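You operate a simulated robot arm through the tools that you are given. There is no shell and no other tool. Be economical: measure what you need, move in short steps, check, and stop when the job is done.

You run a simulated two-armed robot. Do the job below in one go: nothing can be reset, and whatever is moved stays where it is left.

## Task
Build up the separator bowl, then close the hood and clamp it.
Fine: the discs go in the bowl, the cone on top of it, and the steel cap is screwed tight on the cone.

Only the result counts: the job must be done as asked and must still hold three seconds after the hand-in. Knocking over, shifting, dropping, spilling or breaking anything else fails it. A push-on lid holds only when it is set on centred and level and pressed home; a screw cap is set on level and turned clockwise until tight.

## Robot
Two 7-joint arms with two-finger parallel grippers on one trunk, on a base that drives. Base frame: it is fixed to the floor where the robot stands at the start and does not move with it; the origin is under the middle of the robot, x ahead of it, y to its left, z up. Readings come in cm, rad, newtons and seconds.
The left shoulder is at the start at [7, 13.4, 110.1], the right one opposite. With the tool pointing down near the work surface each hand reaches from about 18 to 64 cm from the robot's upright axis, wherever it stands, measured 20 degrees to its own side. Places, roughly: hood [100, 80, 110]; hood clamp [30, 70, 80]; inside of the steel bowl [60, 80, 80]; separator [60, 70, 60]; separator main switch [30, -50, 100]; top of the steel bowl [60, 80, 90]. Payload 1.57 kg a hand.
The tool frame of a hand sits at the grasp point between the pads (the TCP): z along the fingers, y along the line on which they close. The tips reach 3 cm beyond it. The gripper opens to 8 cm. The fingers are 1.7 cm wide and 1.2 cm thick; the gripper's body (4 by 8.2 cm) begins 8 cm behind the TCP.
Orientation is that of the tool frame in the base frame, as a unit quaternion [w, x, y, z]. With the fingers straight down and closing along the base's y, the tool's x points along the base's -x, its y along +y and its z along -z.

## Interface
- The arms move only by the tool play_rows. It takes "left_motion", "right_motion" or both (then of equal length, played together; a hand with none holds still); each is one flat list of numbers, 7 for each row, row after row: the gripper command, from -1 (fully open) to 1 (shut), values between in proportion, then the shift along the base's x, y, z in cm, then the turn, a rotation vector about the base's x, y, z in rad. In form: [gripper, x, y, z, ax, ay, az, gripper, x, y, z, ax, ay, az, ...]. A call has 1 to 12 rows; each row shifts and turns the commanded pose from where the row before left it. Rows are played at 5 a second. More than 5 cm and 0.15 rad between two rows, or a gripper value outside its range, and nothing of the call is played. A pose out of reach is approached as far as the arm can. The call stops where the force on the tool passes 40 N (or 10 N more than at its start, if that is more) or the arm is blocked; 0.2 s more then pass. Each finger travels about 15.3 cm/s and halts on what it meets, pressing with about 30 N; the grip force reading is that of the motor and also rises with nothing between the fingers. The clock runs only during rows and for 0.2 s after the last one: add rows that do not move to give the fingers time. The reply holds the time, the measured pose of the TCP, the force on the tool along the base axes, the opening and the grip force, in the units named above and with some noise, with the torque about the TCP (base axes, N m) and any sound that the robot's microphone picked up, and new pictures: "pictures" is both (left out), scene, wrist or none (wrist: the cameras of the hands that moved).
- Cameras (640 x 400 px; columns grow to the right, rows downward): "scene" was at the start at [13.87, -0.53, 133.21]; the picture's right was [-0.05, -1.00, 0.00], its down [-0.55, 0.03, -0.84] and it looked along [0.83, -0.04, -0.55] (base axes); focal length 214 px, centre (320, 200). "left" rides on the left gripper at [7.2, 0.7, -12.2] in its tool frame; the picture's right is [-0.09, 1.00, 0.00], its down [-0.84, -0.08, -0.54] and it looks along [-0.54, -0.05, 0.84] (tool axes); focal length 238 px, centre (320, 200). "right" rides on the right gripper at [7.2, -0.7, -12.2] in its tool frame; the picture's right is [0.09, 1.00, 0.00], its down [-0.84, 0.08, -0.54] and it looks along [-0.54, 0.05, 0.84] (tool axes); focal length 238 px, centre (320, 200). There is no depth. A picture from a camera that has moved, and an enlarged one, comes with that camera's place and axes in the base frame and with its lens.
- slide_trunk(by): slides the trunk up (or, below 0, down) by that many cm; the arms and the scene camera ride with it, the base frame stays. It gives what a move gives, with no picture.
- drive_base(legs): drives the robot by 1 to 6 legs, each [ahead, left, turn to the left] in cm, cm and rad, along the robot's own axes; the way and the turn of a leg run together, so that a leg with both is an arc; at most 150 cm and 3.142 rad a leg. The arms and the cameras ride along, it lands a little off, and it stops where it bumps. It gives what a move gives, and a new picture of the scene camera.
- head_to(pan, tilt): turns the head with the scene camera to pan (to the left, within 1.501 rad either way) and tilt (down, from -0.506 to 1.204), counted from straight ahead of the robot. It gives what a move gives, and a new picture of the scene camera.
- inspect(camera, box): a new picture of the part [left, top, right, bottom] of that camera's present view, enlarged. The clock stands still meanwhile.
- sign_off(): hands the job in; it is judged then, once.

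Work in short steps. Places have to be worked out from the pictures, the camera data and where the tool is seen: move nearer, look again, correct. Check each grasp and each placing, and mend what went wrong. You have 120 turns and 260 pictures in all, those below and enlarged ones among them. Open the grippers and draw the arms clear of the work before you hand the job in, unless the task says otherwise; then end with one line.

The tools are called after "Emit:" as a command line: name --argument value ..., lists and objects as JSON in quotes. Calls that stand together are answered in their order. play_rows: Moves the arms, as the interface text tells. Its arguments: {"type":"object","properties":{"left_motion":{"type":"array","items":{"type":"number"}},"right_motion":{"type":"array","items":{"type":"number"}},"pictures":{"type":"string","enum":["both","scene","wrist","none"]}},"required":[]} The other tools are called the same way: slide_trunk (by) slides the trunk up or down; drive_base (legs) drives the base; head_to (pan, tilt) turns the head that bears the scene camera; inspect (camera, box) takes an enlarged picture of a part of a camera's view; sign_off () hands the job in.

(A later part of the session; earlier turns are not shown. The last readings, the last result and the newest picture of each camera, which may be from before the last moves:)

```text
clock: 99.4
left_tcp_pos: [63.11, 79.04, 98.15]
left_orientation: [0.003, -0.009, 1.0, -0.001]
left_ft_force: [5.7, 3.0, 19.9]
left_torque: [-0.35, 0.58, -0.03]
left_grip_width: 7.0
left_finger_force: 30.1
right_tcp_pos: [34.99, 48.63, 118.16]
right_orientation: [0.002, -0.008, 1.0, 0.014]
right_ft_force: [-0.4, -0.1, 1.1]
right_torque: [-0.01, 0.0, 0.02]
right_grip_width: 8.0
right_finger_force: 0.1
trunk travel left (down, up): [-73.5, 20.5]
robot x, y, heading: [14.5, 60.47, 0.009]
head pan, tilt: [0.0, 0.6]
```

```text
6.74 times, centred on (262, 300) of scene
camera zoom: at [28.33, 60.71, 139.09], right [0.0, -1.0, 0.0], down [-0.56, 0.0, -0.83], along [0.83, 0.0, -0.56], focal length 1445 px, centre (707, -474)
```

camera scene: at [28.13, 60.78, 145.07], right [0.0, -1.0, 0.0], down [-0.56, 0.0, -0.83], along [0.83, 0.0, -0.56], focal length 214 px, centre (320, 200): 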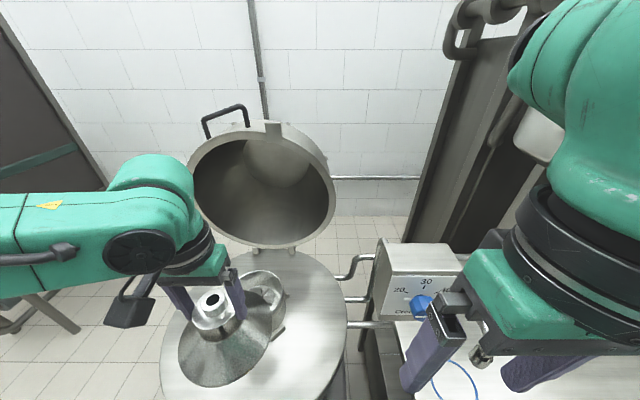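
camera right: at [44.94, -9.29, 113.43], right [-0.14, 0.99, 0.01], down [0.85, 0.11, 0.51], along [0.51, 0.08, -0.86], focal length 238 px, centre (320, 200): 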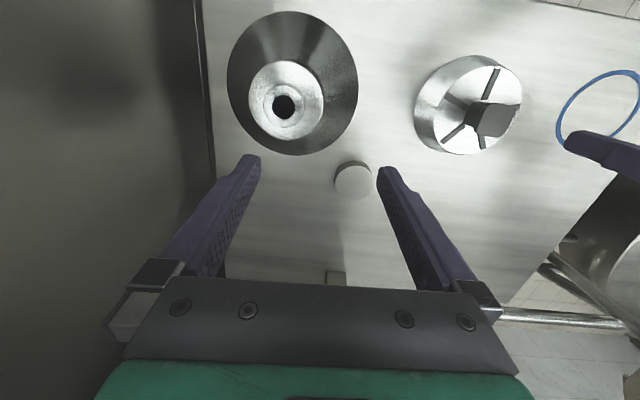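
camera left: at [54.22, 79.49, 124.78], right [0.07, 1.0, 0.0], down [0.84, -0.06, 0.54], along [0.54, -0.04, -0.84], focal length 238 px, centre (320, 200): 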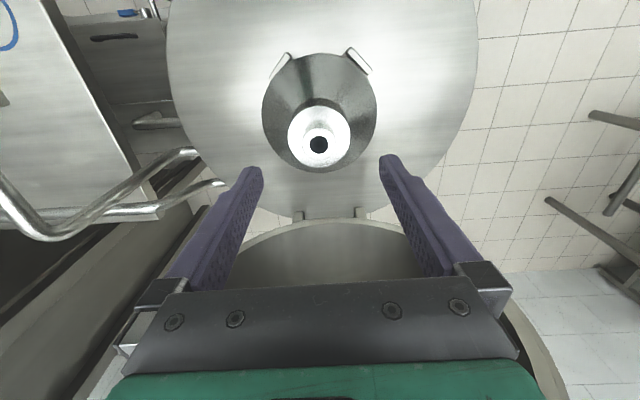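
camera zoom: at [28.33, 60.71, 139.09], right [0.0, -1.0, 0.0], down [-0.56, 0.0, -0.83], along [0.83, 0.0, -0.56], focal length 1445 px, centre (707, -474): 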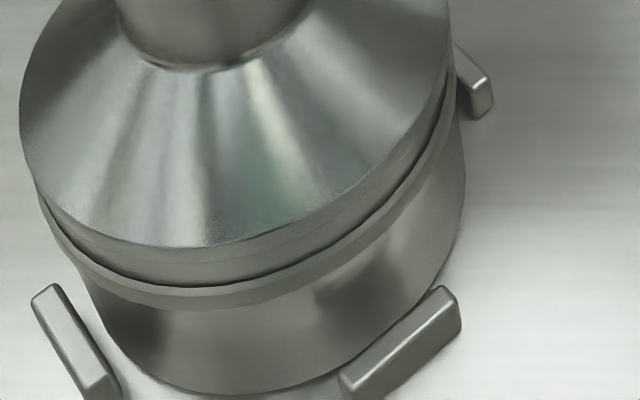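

I relieve the load, release and look from above again at this new position.

Emit:
play_rows --left_motion '[1, 0, 0, 0.2, 0, 0, 0, 0.6, 0, 0, 0, 0, 0, 0, -1, 0, 0, 0, 0, 0, 0, -1, 0, 0, 0, 0, 0, 0, -1, 0, 0, 3, 0, 0, 0, -1, 0, 0, 4, 0, 0, 0, -1, 0, 0, 4, 0, 0, 0, -1, -1, 0, 3, 0, 0, 0, -1, 0, 0, 0, 0, 0, 0]' --pictures "none"

Emit:
inspect --camera "left" --box '[245, 40, 395, 160]'

Emit:
inspect --camera "scene" --box '[215, 275, 310, 325]'

```text
clock: 101.4
left_tcp_pos: [62.09, 78.94, 111.95]
left_orientation: [-0.003, -0.009, 1.0, 0.0]
left_ft_force: [0.6, 0.0, 1.0]
left_torque: [0.02, 0.02, 0.01]
left_grip_width: 7.99
left_finger_force: 0.0
right_tcp_pos: [35.03, 48.51, 118.12]
right_orientation: [0.002, -0.008, 1.0, 0.013]
right_ft_force: [0.7, -0.1, -0.5]
right_torque: [-0.02, 0.01, -0.03]
right_grip_width: 7.99
right_finger_force: 0.2
trunk travel left (down, up): [-73.5, 20.5]
robot x, y, heading: [14.65, 60.83, 0.007]
head pan, tilt: [0.0, 0.6]
```

```text
3.33 times, centred on (320, 100) of left
camera zoom: at [54.85, 79.49, 124.15], right [0.07, 1.0, 0.0], down [0.84, -0.06, 0.54], along [0.54, -0.04, -0.84], focal length 794 px, centre (320, 533)
```

zoom: 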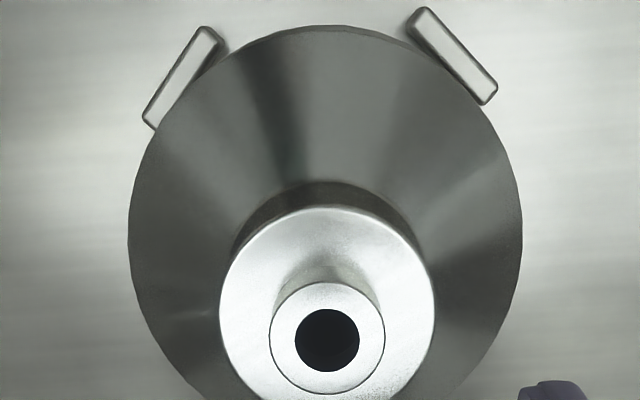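

```text
6.74 times, centred on (262, 300) of scene
camera zoom: at [28.5, 60.74, 139.03], right [0.0, -1.0, 0.0], down [-0.57, 0.0, -0.82], along [0.82, 0.0, -0.57], focal length 1445 px, centre (707, -474)
```

zoom: 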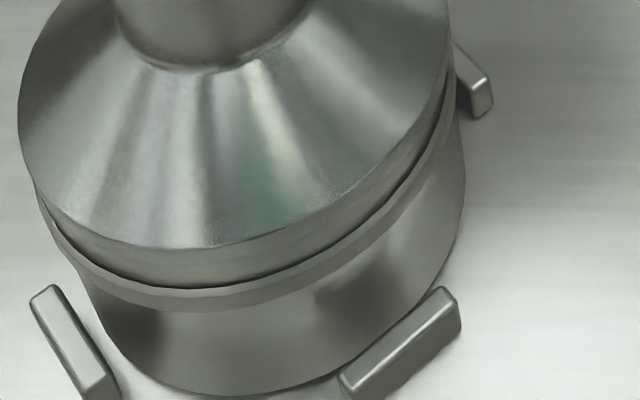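

Relative to lugs and flange the cone is now centred within ~0.1–0.2 cm. I press it home with the fingertips on the neck's shoulder, straddling the nozzle (opening ≈4.6 cm).

Emit:
play_rows --left_motion '[-0.15, 0.6, 0, -2, 0, 0, 0, -0.15, 0.5, 0.1, -3, 0, 0, 0, -0.15, 0, 0, -3, 0, 0, 0, -0.15, 0, 0, 0, 0, 0, 0]' --pictures "wrist"

```text
clock: 102.4
left_tcp_pos: [63.38, 78.92, 103.82]
left_orientation: [-0.002, -0.01, 1.0, 0.001]
left_ft_force: [0.4, -0.2, -0.3]
left_torque: [0.0, 0.03, 0.0]
left_grip_width: 4.61
left_finger_force: 0.0
right_tcp_pos: [35.0, 48.52, 118.21]
right_orientation: [0.003, -0.009, 1.0, 0.014]
right_ft_force: [0.1, -0.2, 0.3]
right_torque: [0.01, 0.02, 0.0]
right_grip_width: 7.98
right_finger_force: 0.0
trunk travel left (down, up): [-73.5, 20.5]
robot x, y, heading: [14.78, 60.43, 0.004]
head pan, tilt: [0.0, 0.6]
camera left: at [56.1, 79.6, 116.05], right [0.07, 1.0, 0.0], down [0.84, -0.06, 0.54], along [0.54, -0.04, -0.84], focal length 238 px, centre (320, 200)
```

left: 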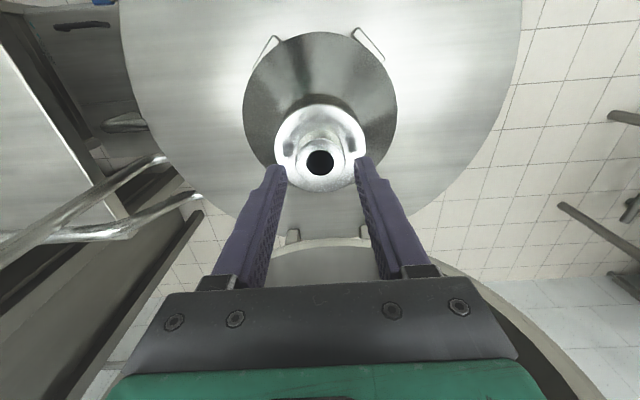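

Aligned within 0.2 cm; I adjust and press down until the force stop.

Emit:
play_rows --left_motion '[-0.15, -0.2, 0.12, -1.5, 0, 0, 0, -0.15, 0, 0, -0.7, 0, 0, 0, -0.15, 0, 0, -0.3, 0, 0, 0, -0.15, 0, 0, -0.3, 0, 0, 0, -0.15, 0, 0, -0.3, 0, 0, 0, -0.15, 0, 0, -0.3, 0, 0, 0, -0.15, 0, 0, -0.3, 0, 0, 0, -0.15, 0, 0, -0.3, 0, 0, 0, -0.15, 0, 0, -0.3, 0, 0, 0]' --pictures "wrist"

Emit:
inspect --camera "scene" --box '[205, 230, 310, 325]'

```text
clock: 103.5
left_tcp_pos: [63.08, 79.21, 101.75]
left_orientation: [0.008, -0.009, 1.0, 0.001]
left_ft_force: [-6.9, 1.2, 15.0]
left_torque: [-0.04, 0.31, 0.01]
left_grip_width: 4.53
left_finger_force: 0.1
right_tcp_pos: [34.66, 48.6, 118.18]
right_orientation: [0.003, -0.008, 1.0, 0.014]
right_ft_force: [0.4, 0.7, 0.1]
right_torque: [-0.01, 0.0, 0.0]
right_grip_width: 8.01
right_finger_force: 0.0
trunk travel left (down, up): [-73.5, 20.5]
robot x, y, heading: [14.79, 60.96, 0.003]
head pan, tilt: [0.0, 0.6]
stopped in row 5 (left hand): the force on the tool passed its limit at 44 N (the readings are from after the stop); the commanded pose is now the measured one
camera left: at [55.54, 79.81, 113.87], right [0.07, 1.0, 0.0], down [0.83, -0.06, 0.55], along [0.55, -0.04, -0.83], focal length 238 px, centre (320, 200)
```

left: 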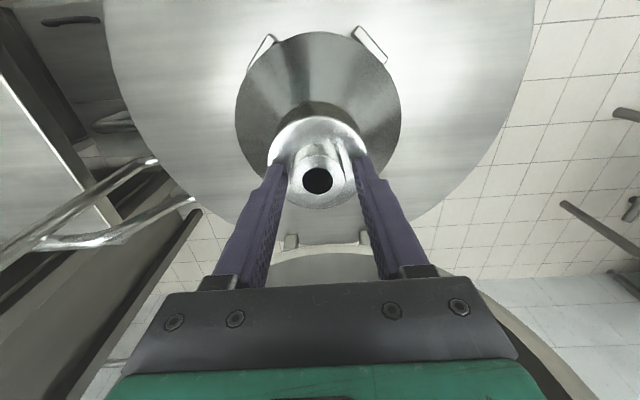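

```text
4.21 times, centred on (258, 278) of scene
camera zoom: at [28.06, 60.67, 139.07], right [0.01, -1.0, 0.0], down [-0.56, 0.0, -0.83], along [0.83, 0.0, -0.56], focal length 903 px, centre (583, -126)
```

zoom: 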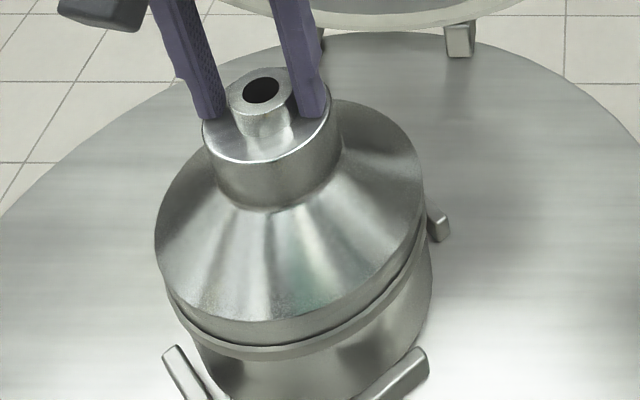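

Pressed at 44 N without an obvious drop. I regrip the neck and search gently sideways under light load to learn whether it is seated (constrained) or just resting.

Emit:
play_rows --left_motion '[-0.15, 0, 0, 1, 0, -0.008, 0, -1, 0.1, -0.1, 1, 0, -0.008, 0, -1, 0, 0, 0, 0, 0, 0, -1, 0, 0, -2.5, 0, 0, 0, -1, 0, 0, -3, 0, 0, 0, -1, 0, 0, 0, 0, 0, 0, 1, 0, 0, 0, 0, 0, 0, 1, 0, 0, 0, 0, 0, 0, 1, 0, 0, 0, 0, 0, 0]' --pictures "none"

Emit:
play_rows --left_motion '[1, 0, 0.15, 0, 0, 0, 0, 1, 0, 0.15, 0, 0, 0, 0, 1, 0, 0.15, 0, 0, 0, 0, 1, 0, 0, 0, 0, 0, 0]' --pictures "none"

Emit:
play_rows --left_motion '[1, 0, -0.3, 0, 0, 0, 0, 1, 0, -0.3, 0, 0, 0, 0, 1, 0, -0.3, 0, 0, 0, 0, 1, 0, 0, 0, 0, 0, 0]' --pictures "none"

```text
clock: 105.5
left_tcp_pos: [63.2, 79.09, 97.94]
left_orientation: [0.013, -0.01, 1.0, 0.0]
left_ft_force: [-0.6, -1.5, 1.0]
left_torque: [-0.15, -0.38, -0.07]
left_grip_width: 6.99
left_finger_force: 30.5
right_tcp_pos: [35.07, 48.63, 118.09]
right_orientation: [0.002, -0.008, 1.0, 0.013]
right_ft_force: [-0.2, -0.3, -0.2]
right_torque: [0.01, -0.01, 0.01]
right_grip_width: 8.0
right_finger_force: 0.0
trunk travel left (down, up): [-73.5, 20.5]
robot x, y, heading: [15.11, 60.86, 0.009]
head pan, tilt: [0.0, 0.6]
```

```text
clock: 106.5
left_tcp_pos: [63.39, 79.59, 97.93]
left_orientation: [0.012, -0.01, 1.0, 0.0]
left_ft_force: [-1.6, -1.5, -0.5]
left_torque: [-0.06, 0.07, 0.05]
left_grip_width: 7.0
left_finger_force: 30.3
right_tcp_pos: [35.19, 48.6, 118.16]
right_orientation: [0.002, -0.008, 1.0, 0.013]
right_ft_force: [-0.8, 0.6, 0.5]
right_torque: [0.0, -0.01, 0.0]
right_grip_width: 7.99
right_finger_force: 0.1
trunk travel left (down, up): [-73.5, 20.5]
robot x, y, heading: [14.58, 60.89, 0.003]
head pan, tilt: [0.0, 0.6]
```

```text
clock: 107.5
left_tcp_pos: [63.37, 78.93, 97.98]
left_orientation: [0.013, -0.01, 1.0, 0.0]
left_ft_force: [-0.1, 1.1, -0.8]
left_torque: [0.0, -0.03, 0.03]
left_grip_width: 7.0
left_finger_force: 29.5
right_tcp_pos: [35.13, 48.67, 118.08]
right_orientation: [0.001, -0.008, 1.0, 0.013]
right_ft_force: [-0.4, 1.3, 0.6]
right_torque: [-0.06, 0.04, 0.02]
right_grip_width: 7.98
right_finger_force: 0.0
trunk travel left (down, up): [-73.5, 20.5]
robot x, y, heading: [14.49, 60.91, 0.007]
head pan, tilt: [0.0, 0.6]
```

It slides freely (≈1.5 N), so it is only resting on the rim. I now search with ~10 N of downward load in a small raster and watch for a drop in z.

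Emit:
play_rows --left_motion '[1, 0, 0, -0.25, 0, 0, 0, 1, 0, 0.15, 0, 0, 0, 0, 1, 0, 0.15, 0, 0, 0, 0, 1, 0, 0.15, 0, 0, 0, 0, 1, -0.2, 0, 0, 0, 0, 0, 1, 0, -0.15, 0, 0, 0, 0, 1, 0, -0.15, 0, 0, 0, 0, 1, 0, -0.15, 0, 0, 0, 0, 1, 0, -0.15, 0, 0, 0, 0]' --pictures "none"

Emit:
play_rows --left_motion '[1, -0.2, 0, 0, 0, 0, 0, 1, 0, 0.15, 0, 0, 0, 0, 1, 0, 0.15, 0, 0, 0, 0, 1, 0, 0.15, 0, 0, 0, 0, 1, 0, 0.15, 0, 0, 0, 0, 1, -0.2, 0, 0, 0, 0, 0, 1, 0, -0.15, 0, 0, 0, 0, 1, 0, -0.15, 0, 0, 0, 0, 1, 0, -0.15, 0, 0, 0, 0]' --pictures "none"

```text
clock: 109.5
left_tcp_pos: [63.1, 78.69, 97.82]
left_orientation: [0.014, -0.009, 1.0, 0.001]
left_ft_force: [3.7, 9.6, 20.3]
left_torque: [0.0, -0.22, 0.1]
left_grip_width: 7.03
left_finger_force: 29.8
right_tcp_pos: [34.86, 48.81, 118.1]
right_orientation: [0.004, -0.009, 1.0, 0.013]
right_ft_force: [0.7, -0.2, 0.6]
right_torque: [0.03, 0.01, 0.0]
right_grip_width: 8.0
right_finger_force: 0.1
trunk travel left (down, up): [-73.5, 20.5]
robot x, y, heading: [14.88, 60.75, 0.008]
head pan, tilt: [0.0, 0.6]
```

```text
clock: 111.5
left_tcp_pos: [62.59, 78.9, 97.8]
left_orientation: [0.013, -0.009, 1.0, 0.0]
left_ft_force: [4.4, 6.8, 17.7]
left_torque: [-0.56, 1.01, -0.15]
left_grip_width: 7.01
left_finger_force: 30.1
right_tcp_pos: [35.05, 48.8, 118.15]
right_orientation: [0.004, -0.008, 1.0, 0.013]
right_ft_force: [0.2, 1.0, -0.4]
right_torque: [-0.01, -0.02, 0.01]
right_grip_width: 8.0
right_finger_force: 0.0
trunk travel left (down, up): [-73.5, 20.5]
robot x, y, heading: [14.61, 60.89, 0.007]
head pan, tilt: [0.0, 0.6]
```

No drop anywhere, so I examine the seam at maximum enlargement to understand how the cone stands on the rim.

Emit:
inspect --camera "scene" --box '[215, 292, 265, 324]'

Emit:
inspect --camera "scene" --box '[255, 275, 305, 307]'

```text
12.50 times, centred on (240, 308) of scene
camera zoom: at [28.31, 60.9, 139.07], right [0.01, -1.0, 0.0], down [-0.56, 0.0, -0.83], along [0.83, 0.0, -0.56], focal length 2681 px, centre (1320, -1150)
```

zoom: 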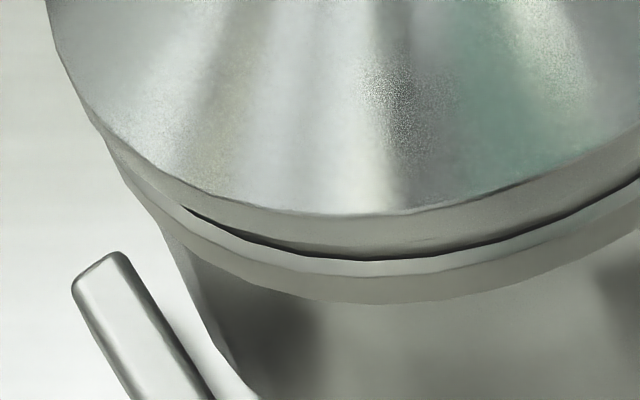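

```text
12.50 times, centred on (280, 291) of scene
camera zoom: at [28.31, 60.9, 139.07], right [0.01, -1.0, 0.0], down [-0.56, 0.0, -0.83], along [0.83, 0.0, -0.56], focal length 2681 px, centre (820, -938)
```

zoom: 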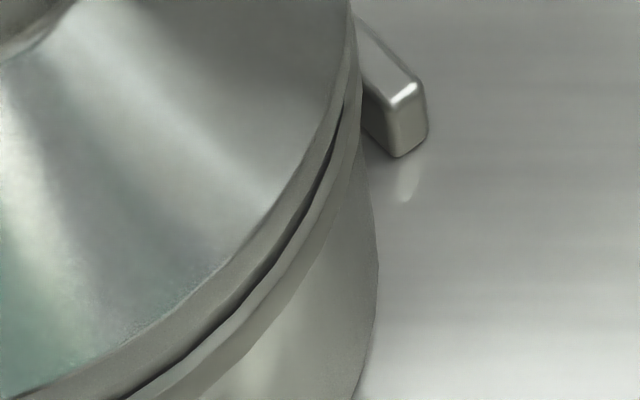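

The rim wall is flush under the cone's edge: the cone has no drop-in, it rests flat, so precise centring matters. I release it and withdraw both hands upward, then lower the trunk to view the seam from a low angle.

Emit:
play_rows --left_motion '[1, 0, 0, 0.25, 0, 0, 0, 0.6, 0, 0, 0, 0, 0, 0, -1, 0, 0, 0, 0, 0, 0, -1, 0, 0, 0, 0, 0, 0, -1, 0, 0, 4, 0, 0, 0, -1, 0, 0, 5, 0, 0, 0, -1, -2, 2, 4, 0, 0, 0, -1, -4, 2, 2, 0, 0, 0, -1, -4, 2, 2, 0, 0, 0, -1, -4, 1, 2, 0, 0, 0, -1, -4, 1, 2, 0, 0, 0]' --right_motion '[-1, 0, 0, 0, 0, 0, 0, -1, 0, 0, 0, 0, 0, 0, -1, -1, -1, 2, 0, 0, 0, -1, -1, -1, 2, 0, 0, 0, -1, -1, -1, 2, 0, 0, 0, -1, 0, 0, 2, 0, 0, 0, -1, 0, 0, 2, 0, 0, 0, -1, 0, 0, 2, 0, 0, 0, -1, 0, 0, 2, 0, 0, 0, -1, 0, 0, 0, 0, 0, 0, -1, 0, 0, 0, 0, 0, 0]' --pictures "none"

Emit:
slide_trunk --by -22

Emit:
head_to --pan 0.45 --tilt 0.5

```text
clock: 114.0
left_tcp_pos: [44.81, 86.92, 118.94]
left_orientation: [0.014, -0.01, 1.0, 0.0]
left_ft_force: [-0.1, 0.6, 0.5]
left_torque: [-0.02, -0.04, 0.02]
left_grip_width: 7.99
left_finger_force: 0.0
right_tcp_pos: [32.48, 48.98, 128.74]
right_orientation: [0.003, -0.007, 1.0, 0.014]
right_ft_force: [-0.6, -0.3, 0.6]
right_torque: [0.0, -0.03, -0.01]
right_grip_width: 8.01
right_finger_force: 0.1
right hand out of reach, approached as far as the arm can: row 6, 7, 8, 9
trunk travel left (down, up): [-73.5, 20.5]
robot x, y, heading: [14.67, 60.84, 0.006]
head pan, tilt: [0.0, 0.6]
```

```text
clock: 116.3
left_tcp_pos: [45.05, 86.9, 96.89]
left_orientation: [0.013, -0.009, 1.0, 0.0]
left_ft_force: [-0.9, 0.4, 0.0]
left_torque: [0.0, 0.05, -0.01]
left_grip_width: 8.0
left_finger_force: 0.0
right_tcp_pos: [32.71, 48.86, 106.51]
right_orientation: [0.003, -0.008, 1.0, 0.014]
right_ft_force: [-0.4, 0.4, -0.1]
right_torque: [0.01, 0.04, 0.0]
right_grip_width: 8.01
right_finger_force: 0.0
trunk travel left (down, up): [-51.5, 42.5]
robot x, y, heading: [14.36, 60.66, 0.003]
head pan, tilt: [0.0, 0.6]
```

```text
clock: 117.2
left_tcp_pos: [45.03, 86.89, 96.93]
left_orientation: [0.013, -0.01, 1.0, 0.001]
left_ft_force: [0.6, 0.9, 0.3]
left_torque: [-0.03, 0.01, 0.02]
left_grip_width: 8.0
left_finger_force: 0.1
right_tcp_pos: [32.69, 48.82, 106.7]
right_orientation: [0.002, -0.01, 1.0, 0.015]
right_ft_force: [-0.2, -0.1, -0.8]
right_torque: [0.02, 0.0, -0.01]
right_grip_width: 8.01
right_finger_force: 0.2
trunk travel left (down, up): [-51.5, 42.5]
robot x, y, heading: [14.65, 60.84, 0.008]
head pan, tilt: [0.45, 0.499]
camera scene: at [27.78, 64.69, 117.95], right [0.44, -0.9, 0.0], down [-0.43, -0.21, -0.88], along [0.79, 0.38, -0.48], focal length 214 px, centre (320, 200)
```

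scene: 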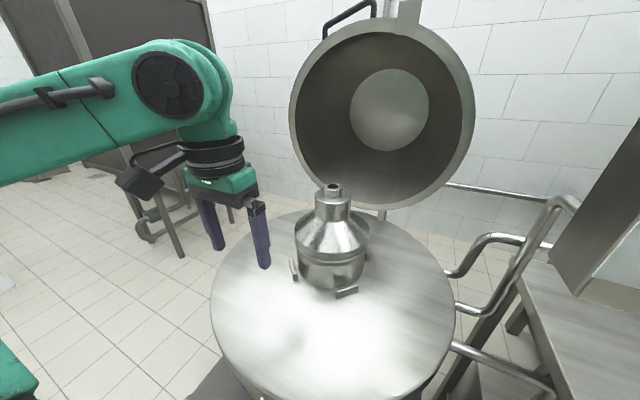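

Emit:
inspect --camera "scene" --box '[280, 175, 384, 305]'

Emit:
inspect --camera "scene" --box '[288, 235, 378, 295]'

```text
3.08 times, centred on (332, 240) of scene
camera zoom: at [27.78, 64.69, 117.95], right [0.44, -0.9, 0.0], down [-0.43, -0.21, -0.88], along [0.79, 0.38, -0.48], focal length 660 px, centre (283, 77)
```

zoom: 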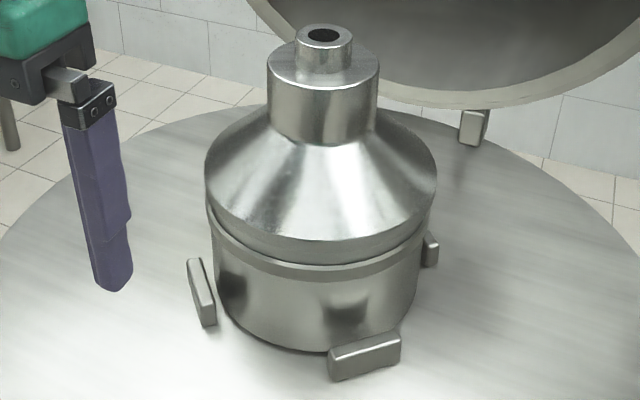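

```text
6.67 times, centred on (333, 265) of scene
camera zoom: at [27.78, 64.69, 117.95], right [0.44, -0.9, 0.0], down [-0.43, -0.21, -0.88], along [0.79, 0.38, -0.48], focal length 1430 px, centre (233, -233)
```

zoom: 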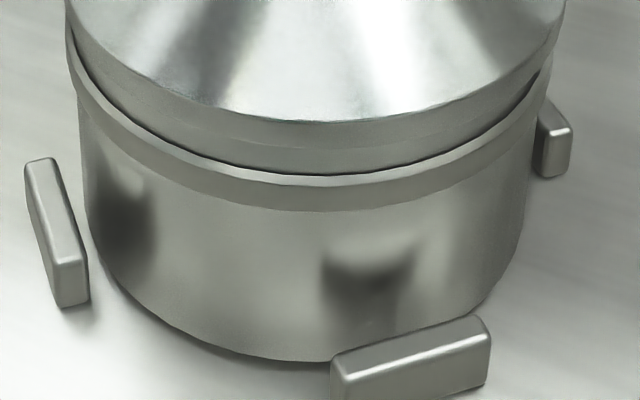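

From this low angle the cone is concentric within 0.1 cm across the view. I need the other azimuth, so I drive left 22 cm and look again.

Emit:
drive_base --legs '[[0, 22, 0]]'

Emit:
head_to --pan -0.1 --tilt 0.5

```text
clock: 118.9
left_tcp_pos: [47.74, 96.61, 96.94]
left_orientation: [0.013, 0.063, 0.998, -0.001]
left_ft_force: [0.0, 0.7, 0.1]
left_torque: [-0.02, 0.0, -0.04]
left_grip_width: 8.0
left_finger_force: 0.0
right_tcp_pos: [30.03, 60.74, 106.64]
right_orientation: [0.005, 0.065, 0.998, 0.014]
right_ft_force: [-0.7, 0.3, -0.9]
right_torque: [0.0, -0.02, -0.02]
right_grip_width: 8.03
right_finger_force: 0.0
trunk travel left (down, up): [-51.5, 42.5]
robot x, y, heading: [13.99, 75.15, -0.144]
head pan, tilt: [0.45, 0.499]
stopped in leg 1: the robot was blocked; the commanded pose is now the measured one
camera scene: at [27.48, 77.16, 117.94], right [0.3, -0.95, 0.0], down [-0.46, -0.15, -0.88], along [0.84, 0.27, -0.48], focal length 214 px, centre (320, 200)
```

scene: 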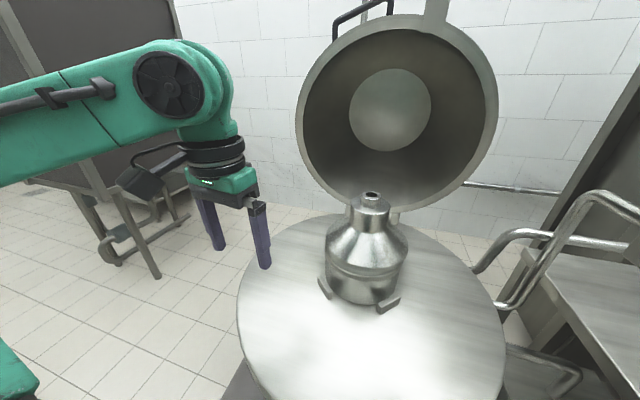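

```text
clock: 119.9
left_tcp_pos: [47.64, 96.5, 96.97]
left_orientation: [0.013, 0.063, 0.998, 0.0]
left_ft_force: [-0.5, 0.3, 0.1]
left_torque: [-0.02, 0.01, 0.0]
left_grip_width: 7.99
left_finger_force: 0.1
right_tcp_pos: [30.05, 60.53, 106.7]
right_orientation: [0.003, 0.065, 0.998, 0.013]
right_ft_force: [-15.7, -66.2, 3.3]
right_torque: [7.57, -1.67, 1.58]
right_grip_width: 8.01
right_finger_force: 0.0
trunk travel left (down, up): [-51.5, 42.5]
robot x, y, heading: [13.91, 75.16, -0.14]
head pan, tilt: [-0.099, 0.499]
camera scene: at [27.83, 75.38, 118.0], right [0.12, -0.99, 0.0], down [-0.47, -0.06, -0.88], along [0.87, 0.11, -0.47], focal length 214 px, centre (320, 200)
```

scene: 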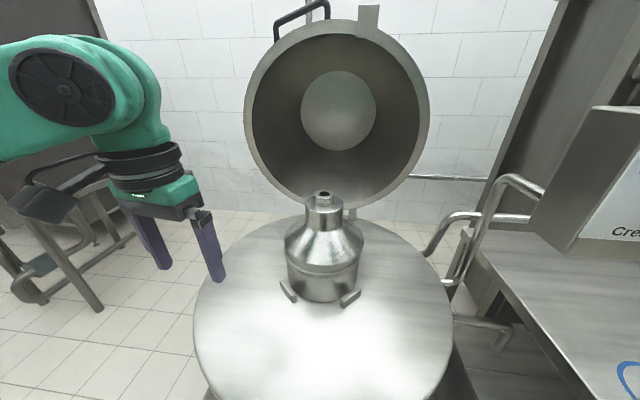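

Something on the right arm was struck (−66 N). I take the measurement zoom now (clock stands), then relieve by backing right.

Emit:
inspect --camera "scene" --box '[275, 235, 375, 310]'

Emit:
drive_base --legs '[[-2, -4, 0]]'

Emit:
head_to --pan -0.9 --tilt 0.5

```text
5.33 times, centred on (325, 272) of scene
camera zoom: at [27.83, 75.38, 118.0], right [0.12, -0.99, 0.0], down [-0.47, -0.06, -0.88], along [0.87, 0.11, -0.47], focal length 1144 px, centre (293, -187)
```

zoom: 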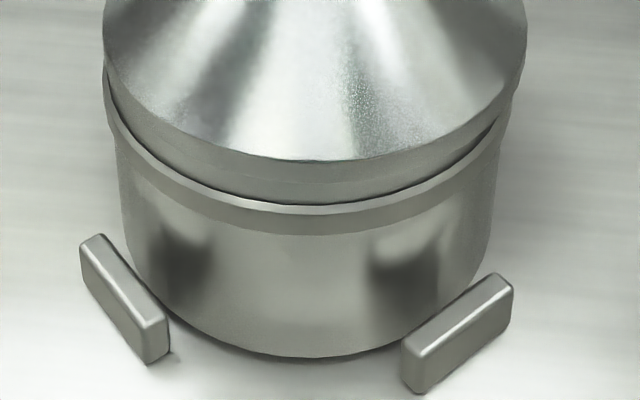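

```text
clock: 120.8
left_tcp_pos: [45.07, 92.92, 96.84]
left_orientation: [0.013, 0.062, 0.998, -0.001]
left_ft_force: [-0.3, -1.5, 1.0]
left_torque: [0.01, -0.01, 0.0]
left_grip_width: 8.02
left_finger_force: 0.0
right_tcp_pos: [27.54, 56.89, 106.65]
right_orientation: [0.002, 0.066, 0.998, 0.013]
right_ft_force: [-8.1, -74.5, 1.5]
right_torque: [8.47, -0.84, 1.46]
right_grip_width: 8.0
right_finger_force: 0.0
trunk travel left (down, up): [-51.5, 42.5]
robot x, y, heading: [11.22, 71.57, -0.139]
head pan, tilt: [-0.099, 0.499]
camera scene: at [25.29, 71.74, 117.98], right [0.12, -0.99, 0.0], down [-0.47, -0.06, -0.88], along [0.87, 0.1, -0.48], focal length 214 px, centre (320, 200)
```

scene: 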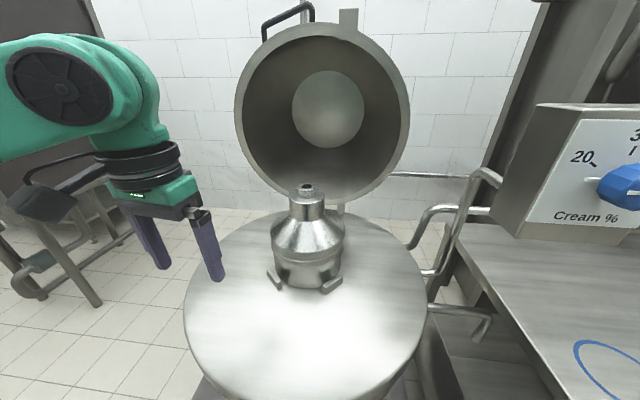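

```text
clock: 121.9
left_tcp_pos: [45.18, 92.91, 96.99]
left_orientation: [0.014, 0.063, 0.998, -0.001]
left_ft_force: [-0.2, -0.1, 0.0]
left_torque: [0.0, -0.01, -0.01]
left_grip_width: 8.01
left_finger_force: 0.2
right_tcp_pos: [27.5, 56.7, 106.65]
right_orientation: [0.0, 0.066, 0.998, 0.013]
right_ft_force: [-12.3, -69.2, 0.4]
right_torque: [8.03, -1.44, 1.51]
right_grip_width: 8.0
right_finger_force: 0.1
trunk travel left (down, up): [-51.5, 42.5]
robot x, y, heading: [11.42, 71.49, -0.142]
head pan, tilt: [-0.901, 0.499]
camera scene: at [25.29, 71.56, 117.99], right [0.1, -0.99, 0.0], down [-0.47, -0.05, -0.88], along [0.88, 0.09, -0.47], focal length 214 px, centre (320, 200)
```

scene: 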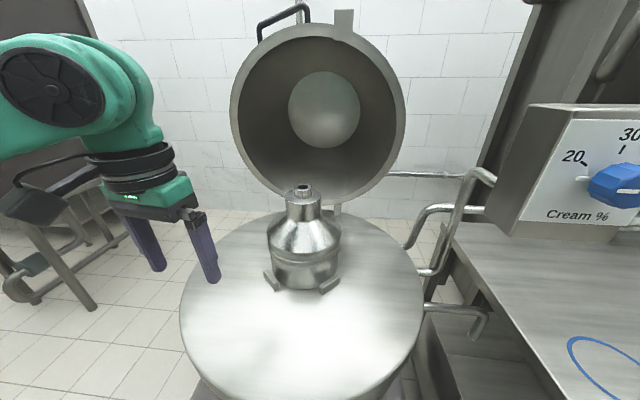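

The head itself is bumping the right arm (which I'd raised beside it). I pan the head back left, then bring the right hand forward and down, clear of the head.

Emit:
head_to --pan 0.45 --tilt 0.5

Emit:
play_rows --right_motion '[-1, 0, -2, -1, 0, 0, 0, -1, 0, -2, -1, 0, 0, 0, -1, 0, -2, -1, 0, 0, 0, -1, 0, -2, -1, 0, 0, 0]' --pictures "scene"

```text
clock: 123.4
left_tcp_pos: [45.27, 92.83, 96.99]
left_orientation: [0.013, 0.062, 0.998, -0.001]
left_ft_force: [-0.4, -0.3, -0.4]
left_torque: [-0.01, 0.0, 0.01]
left_grip_width: 7.98
left_finger_force: 0.0
right_tcp_pos: [27.45, 56.91, 106.54]
right_orientation: [0.002, 0.065, 0.998, 0.012]
right_ft_force: [-0.5, 0.3, 0.0]
right_torque: [-0.03, 0.03, 0.0]
right_grip_width: 8.01
right_finger_force: 0.0
trunk travel left (down, up): [-51.5, 42.5]
robot x, y, heading: [11.44, 71.31, -0.14]
head pan, tilt: [0.45, 0.499]
camera scene: at [24.91, 73.4, 117.95], right [0.31, -0.95, 0.0], down [-0.46, -0.15, -0.88], along [0.84, 0.27, -0.48], focal length 214 px, centre (320, 200)
```

scene: 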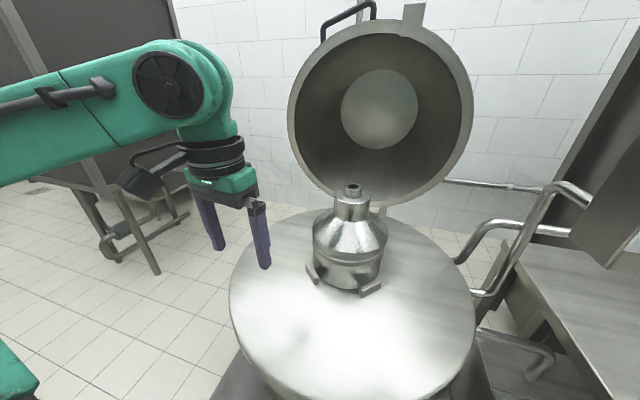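

```text
clock: 124.4
left_tcp_pos: [45.24, 92.8, 96.91]
left_orientation: [0.014, 0.063, 0.998, -0.001]
left_ft_force: [-0.1, 0.4, -0.3]
left_torque: [0.05, 0.0, -0.01]
left_grip_width: 8.0
left_finger_force: 0.1
right_tcp_pos: [28.53, 51.07, 100.62]
right_orientation: [0.002, 0.066, 0.998, 0.014]
right_ft_force: [1.3, 0.5, -0.4]
right_torque: [-0.01, 0.0, 0.0]
right_grip_width: 7.97
right_finger_force: 0.1
right hand out of reach, approached as far as the arm can: row 1, 2, 3, 4
trunk travel left (down, up): [-51.5, 42.5]
robot x, y, heading: [11.17, 71.17, -0.139]
head pan, tilt: [0.45, 0.499]
camera scene: at [24.91, 73.33, 117.95], right [0.31, -0.95, 0.0], down [-0.46, -0.15, -0.88], along [0.84, 0.27, -0.48], focal length 214 px, centre (320, 200)
```

scene: 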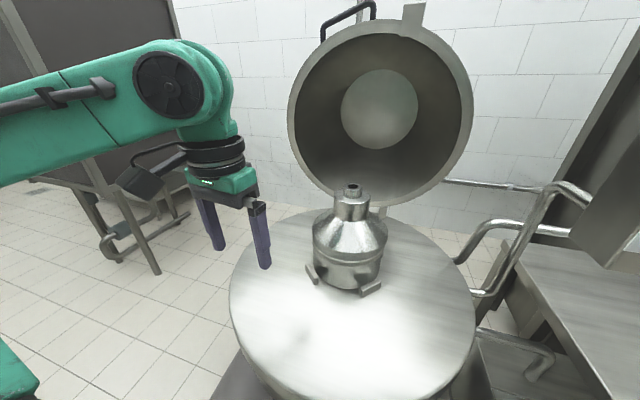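

For a well-separated azimuth I go right instead: straighten and drive to y≈41, then view the bowl from the right.

Emit:
drive_base --legs '[[0, 0, 0.14], [0, -30, 0]]'

Emit:
head_to --pan 0.8 --tilt 0.5

```text
clock: 127.1
left_tcp_pos: [41.81, 67.53, 96.97]
left_orientation: [0.012, -0.005, 1.0, 0.0]
left_ft_force: [-0.3, -0.2, 0.6]
left_torque: [0.02, 0.03, 0.01]
left_grip_width: 7.99
left_finger_force: 0.0
right_tcp_pos: [31.09, 24.09, 100.6]
right_orientation: [0.0, -0.002, 1.0, 0.013]
right_ft_force: [-0.4, 0.1, 0.7]
right_torque: [0.02, -0.01, -0.02]
right_grip_width: 8.0
right_finger_force: 0.1
trunk travel left (down, up): [-51.5, 42.5]
robot x, y, heading: [11.11, 41.54, -0.002]
head pan, tilt: [0.45, 0.499]
camera scene: at [24.43, 45.54, 117.95], right [0.43, -0.9, 0.0], down [-0.43, -0.21, -0.88], along [0.79, 0.38, -0.48], focal length 214 px, centre (320, 200)
```

scene: 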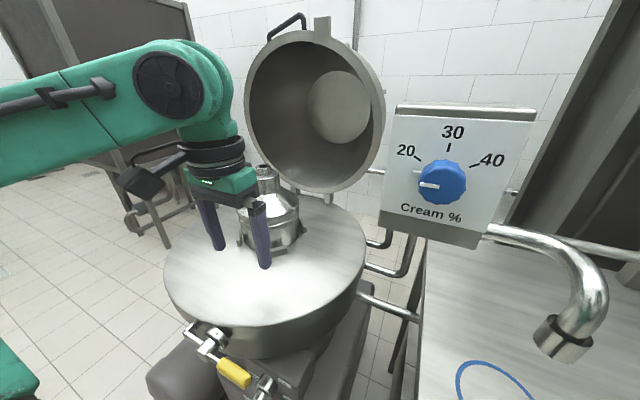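

```text
clock: 127.9
left_tcp_pos: [41.89, 67.53, 96.92]
left_orientation: [0.013, -0.005, 1.0, 0.0]
left_ft_force: [-0.8, -0.6, -0.6]
left_torque: [-0.03, -0.03, -0.01]
left_grip_width: 8.02
left_finger_force: 0.0
right_tcp_pos: [31.09, 24.03, 100.66]
right_orientation: [0.001, -0.003, 1.0, 0.013]
right_ft_force: [-0.2, 0.4, 0.2]
right_torque: [0.03, 0.04, -0.02]
right_grip_width: 8.01
right_finger_force: 0.0
trunk travel left (down, up): [-51.5, 42.5]
robot x, y, heading: [11.37, 41.69, -0.004]
head pan, tilt: [0.799, 0.499]
camera scene: at [22.6, 48.14, 117.95], right [0.71, -0.7, 0.0], down [-0.34, -0.34, -0.88], along [0.61, 0.63, -0.48], focal length 214 px, centre (320, 200)
```

scene: 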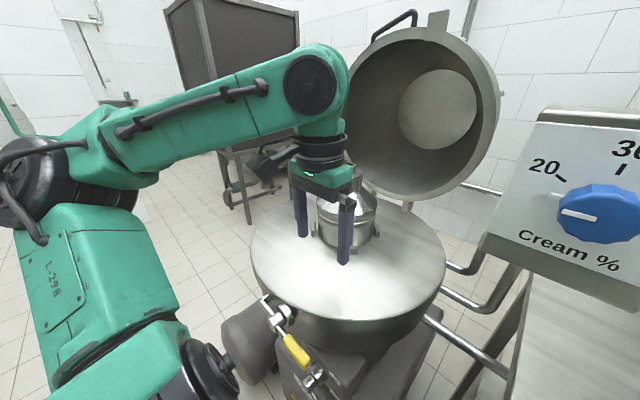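

The left hand blocks the view; I swing it aside and zoom.

Emit:
play_rows --left_motion '[-1, -3, 3.5, 1, 0, 0, 0, -1, -3, 3.5, 1, 0, 0, 0, -1, -3, 3.5, 1, 0, 0, 0, -1, -2, 3.5, 1, 0, 0, 0, -1, 0, 3.5, 1, 0, 0, 0]' --pictures "scene"

Emit:
inspect --camera "scene" --box '[295, 170, 405, 255]'

```text
clock: 129.1
left_tcp_pos: [30.99, 85.4, 101.85]
left_orientation: [0.013, -0.005, 1.0, -0.002]
left_ft_force: [-1.3, 0.5, 0.4]
left_torque: [0.0, 0.03, 0.02]
left_grip_width: 8.01
left_finger_force: 0.1
right_tcp_pos: [31.2, 24.09, 100.66]
right_orientation: [0.0, -0.003, 1.0, 0.013]
right_ft_force: [-0.1, 0.9, -0.2]
right_torque: [-0.02, 0.01, 0.02]
right_grip_width: 8.02
right_finger_force: 0.0
trunk travel left (down, up): [-51.5, 42.5]
robot x, y, heading: [11.54, 41.52, -0.003]
head pan, tilt: [0.799, 0.499]
camera scene: at [22.67, 48.2, 117.93], right [0.71, -0.7, 0.0], down [-0.34, -0.34, -0.88], along [0.61, 0.63, -0.48], focal length 214 px, centre (320, 200)
```

scene: 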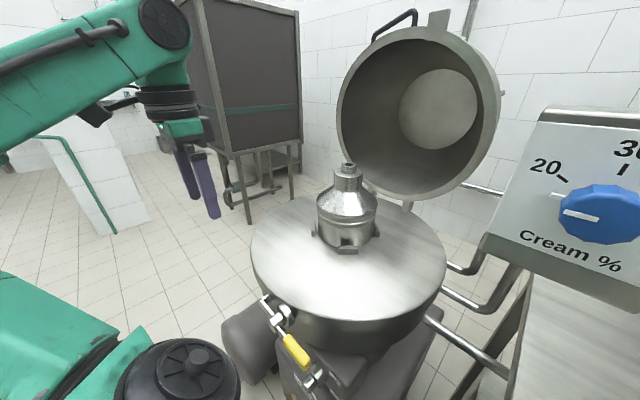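

```text
4.71 times, centred on (350, 212) of scene
camera zoom: at [22.67, 48.2, 117.93], right [0.71, -0.7, 0.0], down [-0.34, -0.34, -0.88], along [0.61, 0.63, -0.48], focal length 1009 px, centre (179, 141)
```

zoom: 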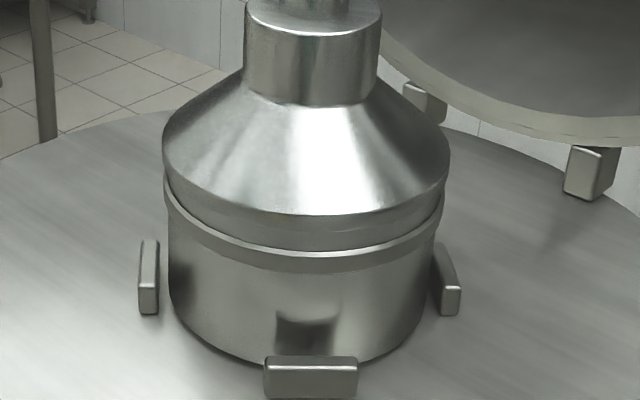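

Combining three azimuths, the cone needs only ≈(+0.45, +0.25) — a final touch I will do after the cap is on, since screwing may shift it. Now I fetch the cap: raise the trunk high (so the elbow clears the Cream box) and drive back to the table.

Emit:
slide_trunk --by 36

Emit:
drive_base --legs '[[-20, 0, 0], [0, -40, 0], [0, 0, -0.4]]'

Emit:
head_to --pan 0.3 --tilt 0.75

```text
clock: 132.6
left_tcp_pos: [30.89, 85.28, 137.72]
left_orientation: [0.013, -0.005, 1.0, -0.001]
left_ft_force: [0.0, 0.5, 0.7]
left_torque: [0.0, -0.01, 0.01]
left_grip_width: 8.0
left_finger_force: 0.0
right_tcp_pos: [31.14, 24.02, 136.69]
right_orientation: [0.001, -0.003, 1.0, 0.013]
right_ft_force: [0.0, 0.7, -0.5]
right_torque: [0.02, 0.01, -0.04]
right_grip_width: 8.01
right_finger_force: 0.1
trunk travel left (down, up): [-87.5, 6.5]
robot x, y, heading: [11.3, 41.48, -0.006]
head pan, tilt: [0.799, 0.499]
```

```text
clock: 137.5
left_tcp_pos: [26.34, 33.95, 137.71]
left_orientation: [0.013, 0.187, 0.982, -0.003]
left_ft_force: [1.3, 0.0, -0.5]
left_torque: [0.01, 0.01, 0.01]
left_grip_width: 8.02
left_finger_force: 0.0
right_tcp_pos: [3.48, -22.83, 136.67]
right_orientation: [0.004, 0.19, 0.982, 0.012]
right_ft_force: [-0.1, 1.3, 0.0]
right_torque: [-0.01, -0.02, 0.01]
right_grip_width: 7.99
right_finger_force: 0.0
trunk travel left (down, up): [-87.5, 6.5]
robot x, y, heading: [-8.76, 1.16, -0.386]
head pan, tilt: [0.799, 0.499]
camera scene: at [4.68, 2.66, 153.95], right [0.4, -0.92, 0.0], down [-0.44, -0.19, -0.88], along [0.81, 0.35, -0.48], focal length 214 px, centre (320, 200)
```

scene: 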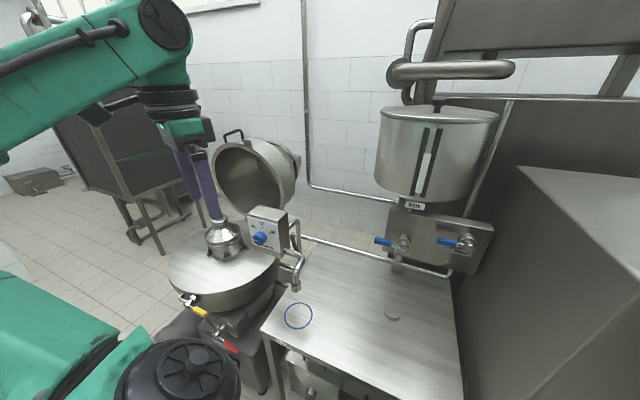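

```text
clock: 138.4
left_tcp_pos: [26.25, 33.81, 137.92]
left_orientation: [0.013, 0.187, 0.982, -0.003]
left_ft_force: [0.5, 0.1, -1.0]
left_torque: [-0.04, 0.04, -0.03]
left_grip_width: 7.99
left_finger_force: 0.1
right_tcp_pos: [3.48, -22.98, 136.69]
right_orientation: [0.004, 0.189, 0.982, 0.013]
right_ft_force: [-0.3, 0.2, 0.3]
right_torque: [-0.01, -0.01, -0.04]
right_grip_width: 8.01
right_finger_force: 0.0
trunk travel left (down, up): [-87.5, 6.5]
robot x, y, heading: [-8.49, 1.12, -0.391]
head pan, tilt: [0.3, 0.75]
camera scene: at [4.57, -1.82, 151.76], right [-0.09, -1.0, 0.0], down [-0.68, 0.06, -0.73], along [0.73, -0.06, -0.68], focal length 214 px, centre (320, 200)
```

scene: 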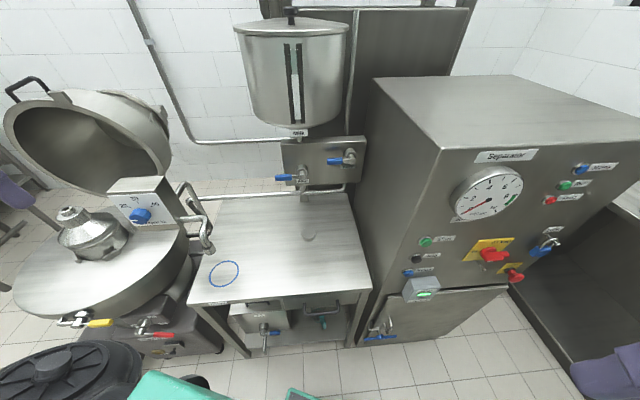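

The cap is at ≈(59.3, −1.4). I bring the left hand in front and then drive closer.

Emit:
play_rows --left_motion '[-1, 2, -3, -2, 0.004, 0.012, 0, -1, 2, -3, -2, 0, 0.012, 0, -1, 2, -3, -2, 0, 0, 0, -1, 2, -3, -2, 0, 0, 0, -1, 2, -3, -2, 0, 0, 0, -1, 2, -3, -2, 0, 0, 0, -1, 2, -2, -2, 0, 0, 0]' --pictures "none"

Emit:
drive_base --legs '[[15, 6, 0]]'

```text
clock: 140.0
left_tcp_pos: [40.41, 13.45, 123.29]
left_orientation: [0.0, 0.186, 0.982, -0.003]
left_ft_force: [-0.2, 0.5, -0.6]
left_torque: [-0.01, 0.04, 0.01]
left_grip_width: 8.03
left_finger_force: 0.1
right_tcp_pos: [3.66, -23.12, 136.67]
right_orientation: [0.004, 0.189, 0.982, 0.013]
right_ft_force: [0.3, -0.5, -0.3]
right_torque: [0.06, 0.02, 0.02]
right_grip_width: 8.03
right_finger_force: 0.1
trunk travel left (down, up): [-87.5, 6.5]
robot x, y, heading: [-8.41, 0.57, -0.393]
head pan, tilt: [0.3, 0.75]
```

```text
clock: 141.4
left_tcp_pos: [56.48, 13.37, 123.64]
left_orientation: [0.002, 0.186, 0.983, -0.003]
left_ft_force: [-0.4, 0.5, 0.5]
left_torque: [0.05, 0.01, 0.0]
left_grip_width: 8.02
left_finger_force: 0.0
right_tcp_pos: [19.65, -23.23, 136.74]
right_orientation: [0.006, 0.189, 0.982, 0.013]
right_ft_force: [-0.2, 0.6, -0.5]
right_torque: [0.01, -0.05, 0.01]
right_grip_width: 7.98
right_finger_force: 0.1
trunk travel left (down, up): [-87.5, 6.5]
robot x, y, heading: [8.53, 0.58, -0.39]
head pan, tilt: [0.3, 0.75]
camera scene: at [20.67, -2.07, 151.79], right [-0.09, -1.0, 0.0], down [-0.68, 0.06, -0.73], along [0.73, -0.07, -0.68], focal length 214 px, centre (320, 200)
```

scene: 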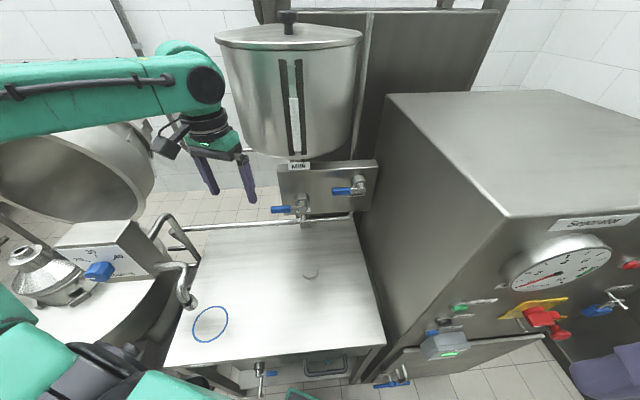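

I move the hand over the cap in steps, staying high until above it.

Emit:
play_rows --left_motion '[-1, 0.6, -3, -1, 0, 0, 0, -1, 0.6, -3, -1, 0, 0, 0, -1, 0.6, -3, -2, 0, 0, 0, -1, 0.6, -3, -3, 0, 0, 0, -1, 0.6, -3, -3, 0, 0, 0, -1, 0, 0, -4, 0, 0, 0, -1, 0, 0, -4, 0, 0, 0, -1, 0, 0, -4, 0, 0, 0, -1, 0, 0, -3, 0, 0, 0, -1, 0, 0, 0, 0, 0, 0]' --pictures "both"

```text
clock: 142.3
left_tcp_pos: [57.72, 3.93, 119.3]
left_orientation: [0.0, 0.187, 0.982, -0.002]
left_ft_force: [-14.7, 3.1, 2.4]
left_torque: [-0.17, -1.41, 0.14]
left_grip_width: 8.0
left_finger_force: 0.0
right_tcp_pos: [19.08, -23.15, 136.66]
right_orientation: [0.007, 0.187, 0.982, 0.012]
right_ft_force: [-0.5, -0.3, -0.2]
right_torque: [0.03, 0.0, -0.05]
right_grip_width: 8.02
right_finger_force: 0.1
trunk travel left (down, up): [-87.5, 6.5]
robot x, y, heading: [8.12, 0.86, -0.387]
head pan, tilt: [0.3, 0.75]
stopped in row 4 (left hand): the force on the tool passed its limit at 56 N (the readings are from after the stop); the commanded pose is now the measured one
camera scene: at [20.2, -1.99, 151.83], right [-0.09, -1.0, 0.0], down [-0.68, 0.06, -0.74], along [0.73, -0.06, -0.68], focal length 214 px, centre (320, 200)
camera left: at [51.18, 7.32, 131.42], right [0.45, 0.89, 0.0], down [0.75, -0.38, 0.54], along [0.48, -0.25, -0.84], focal length 238 px, centre (320, 200)
```

scene: 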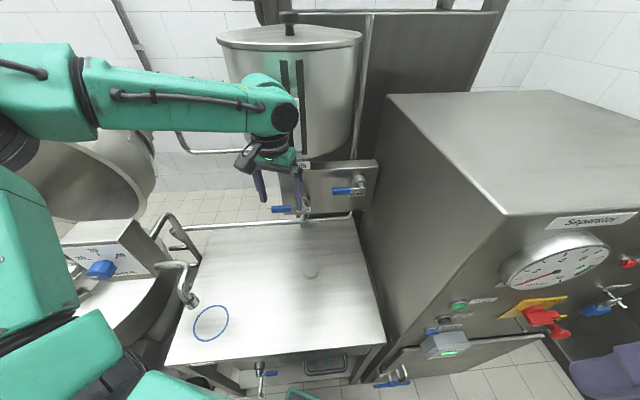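
left: 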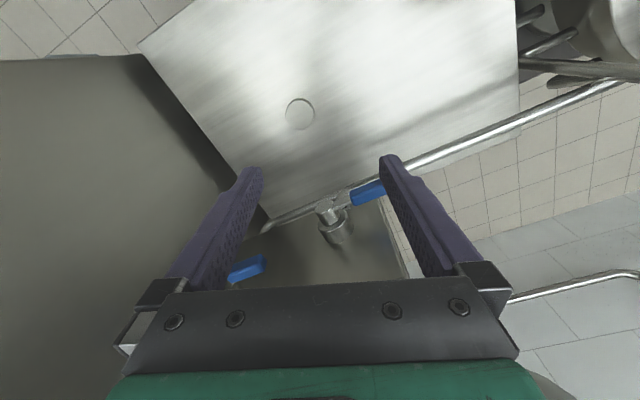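

The wrist touched the milk hopper (it looks undisturbed). I pull back, descend in front of it, and come in low beneath the hopper.

Emit:
play_rows --left_motion '[-1, -3, 1, 0, 0, 0, 0, -1, -4, 1, 0, 0, 0, 0, -1, -4, 0, -2, 0, 0, 0, -1, 0, -1, -4, 0, 0, 0, -1, 0, -1, -4, 0, 0, 0, -1, 0, -1, -4, 0, 0, 0, -1, 0, 0, -4, 0, 0, 0, -1, 0, 0, -3, 0, 0, 0, -1, 0, 0, 0, 0, 0, 0]' --pictures "both"

```text
clock: 144.3
left_tcp_pos: [47.28, 2.84, 98.15]
left_orientation: [-0.001, 0.186, 0.983, -0.003]
left_ft_force: [0.3, -0.3, 0.9]
left_torque: [-0.01, 0.01, 0.01]
left_grip_width: 8.02
left_finger_force: 0.0
right_tcp_pos: [19.88, -23.26, 136.61]
right_orientation: [0.004, 0.189, 0.982, 0.013]
right_ft_force: [0.2, -0.3, 0.1]
right_torque: [-0.01, -0.02, 0.03]
right_grip_width: 8.01
right_finger_force: 0.1
trunk travel left (down, up): [-87.5, 6.5]
robot x, y, heading: [7.87, 0.6, -0.39]
head pan, tilt: [0.3, 0.75]
camera scene: at [20.98, -2.05, 151.76], right [-0.09, -1.0, 0.0], down [-0.68, 0.06, -0.73], along [0.73, -0.06, -0.68], focal length 214 px, centre (320, 200)
camera left: at [40.86, 6.2, 110.31], right [0.45, 0.89, 0.0], down [0.75, -0.38, 0.54], along [0.48, -0.25, -0.84], focal length 238 px, centre (320, 200)
```

scene: 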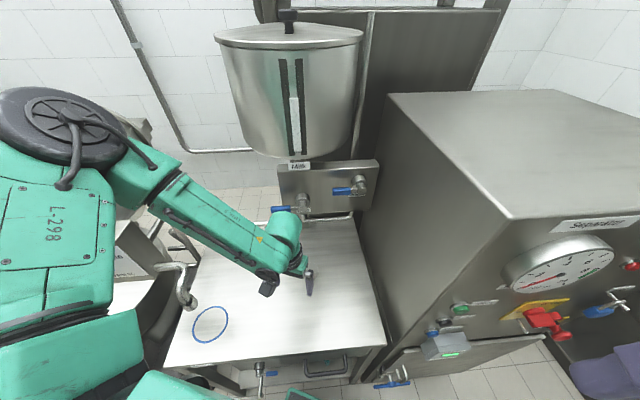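
left: 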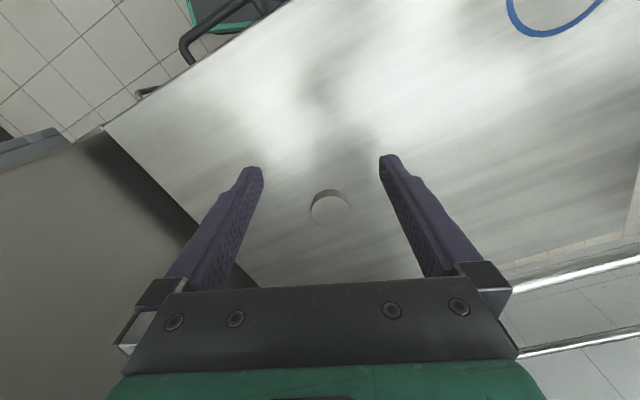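

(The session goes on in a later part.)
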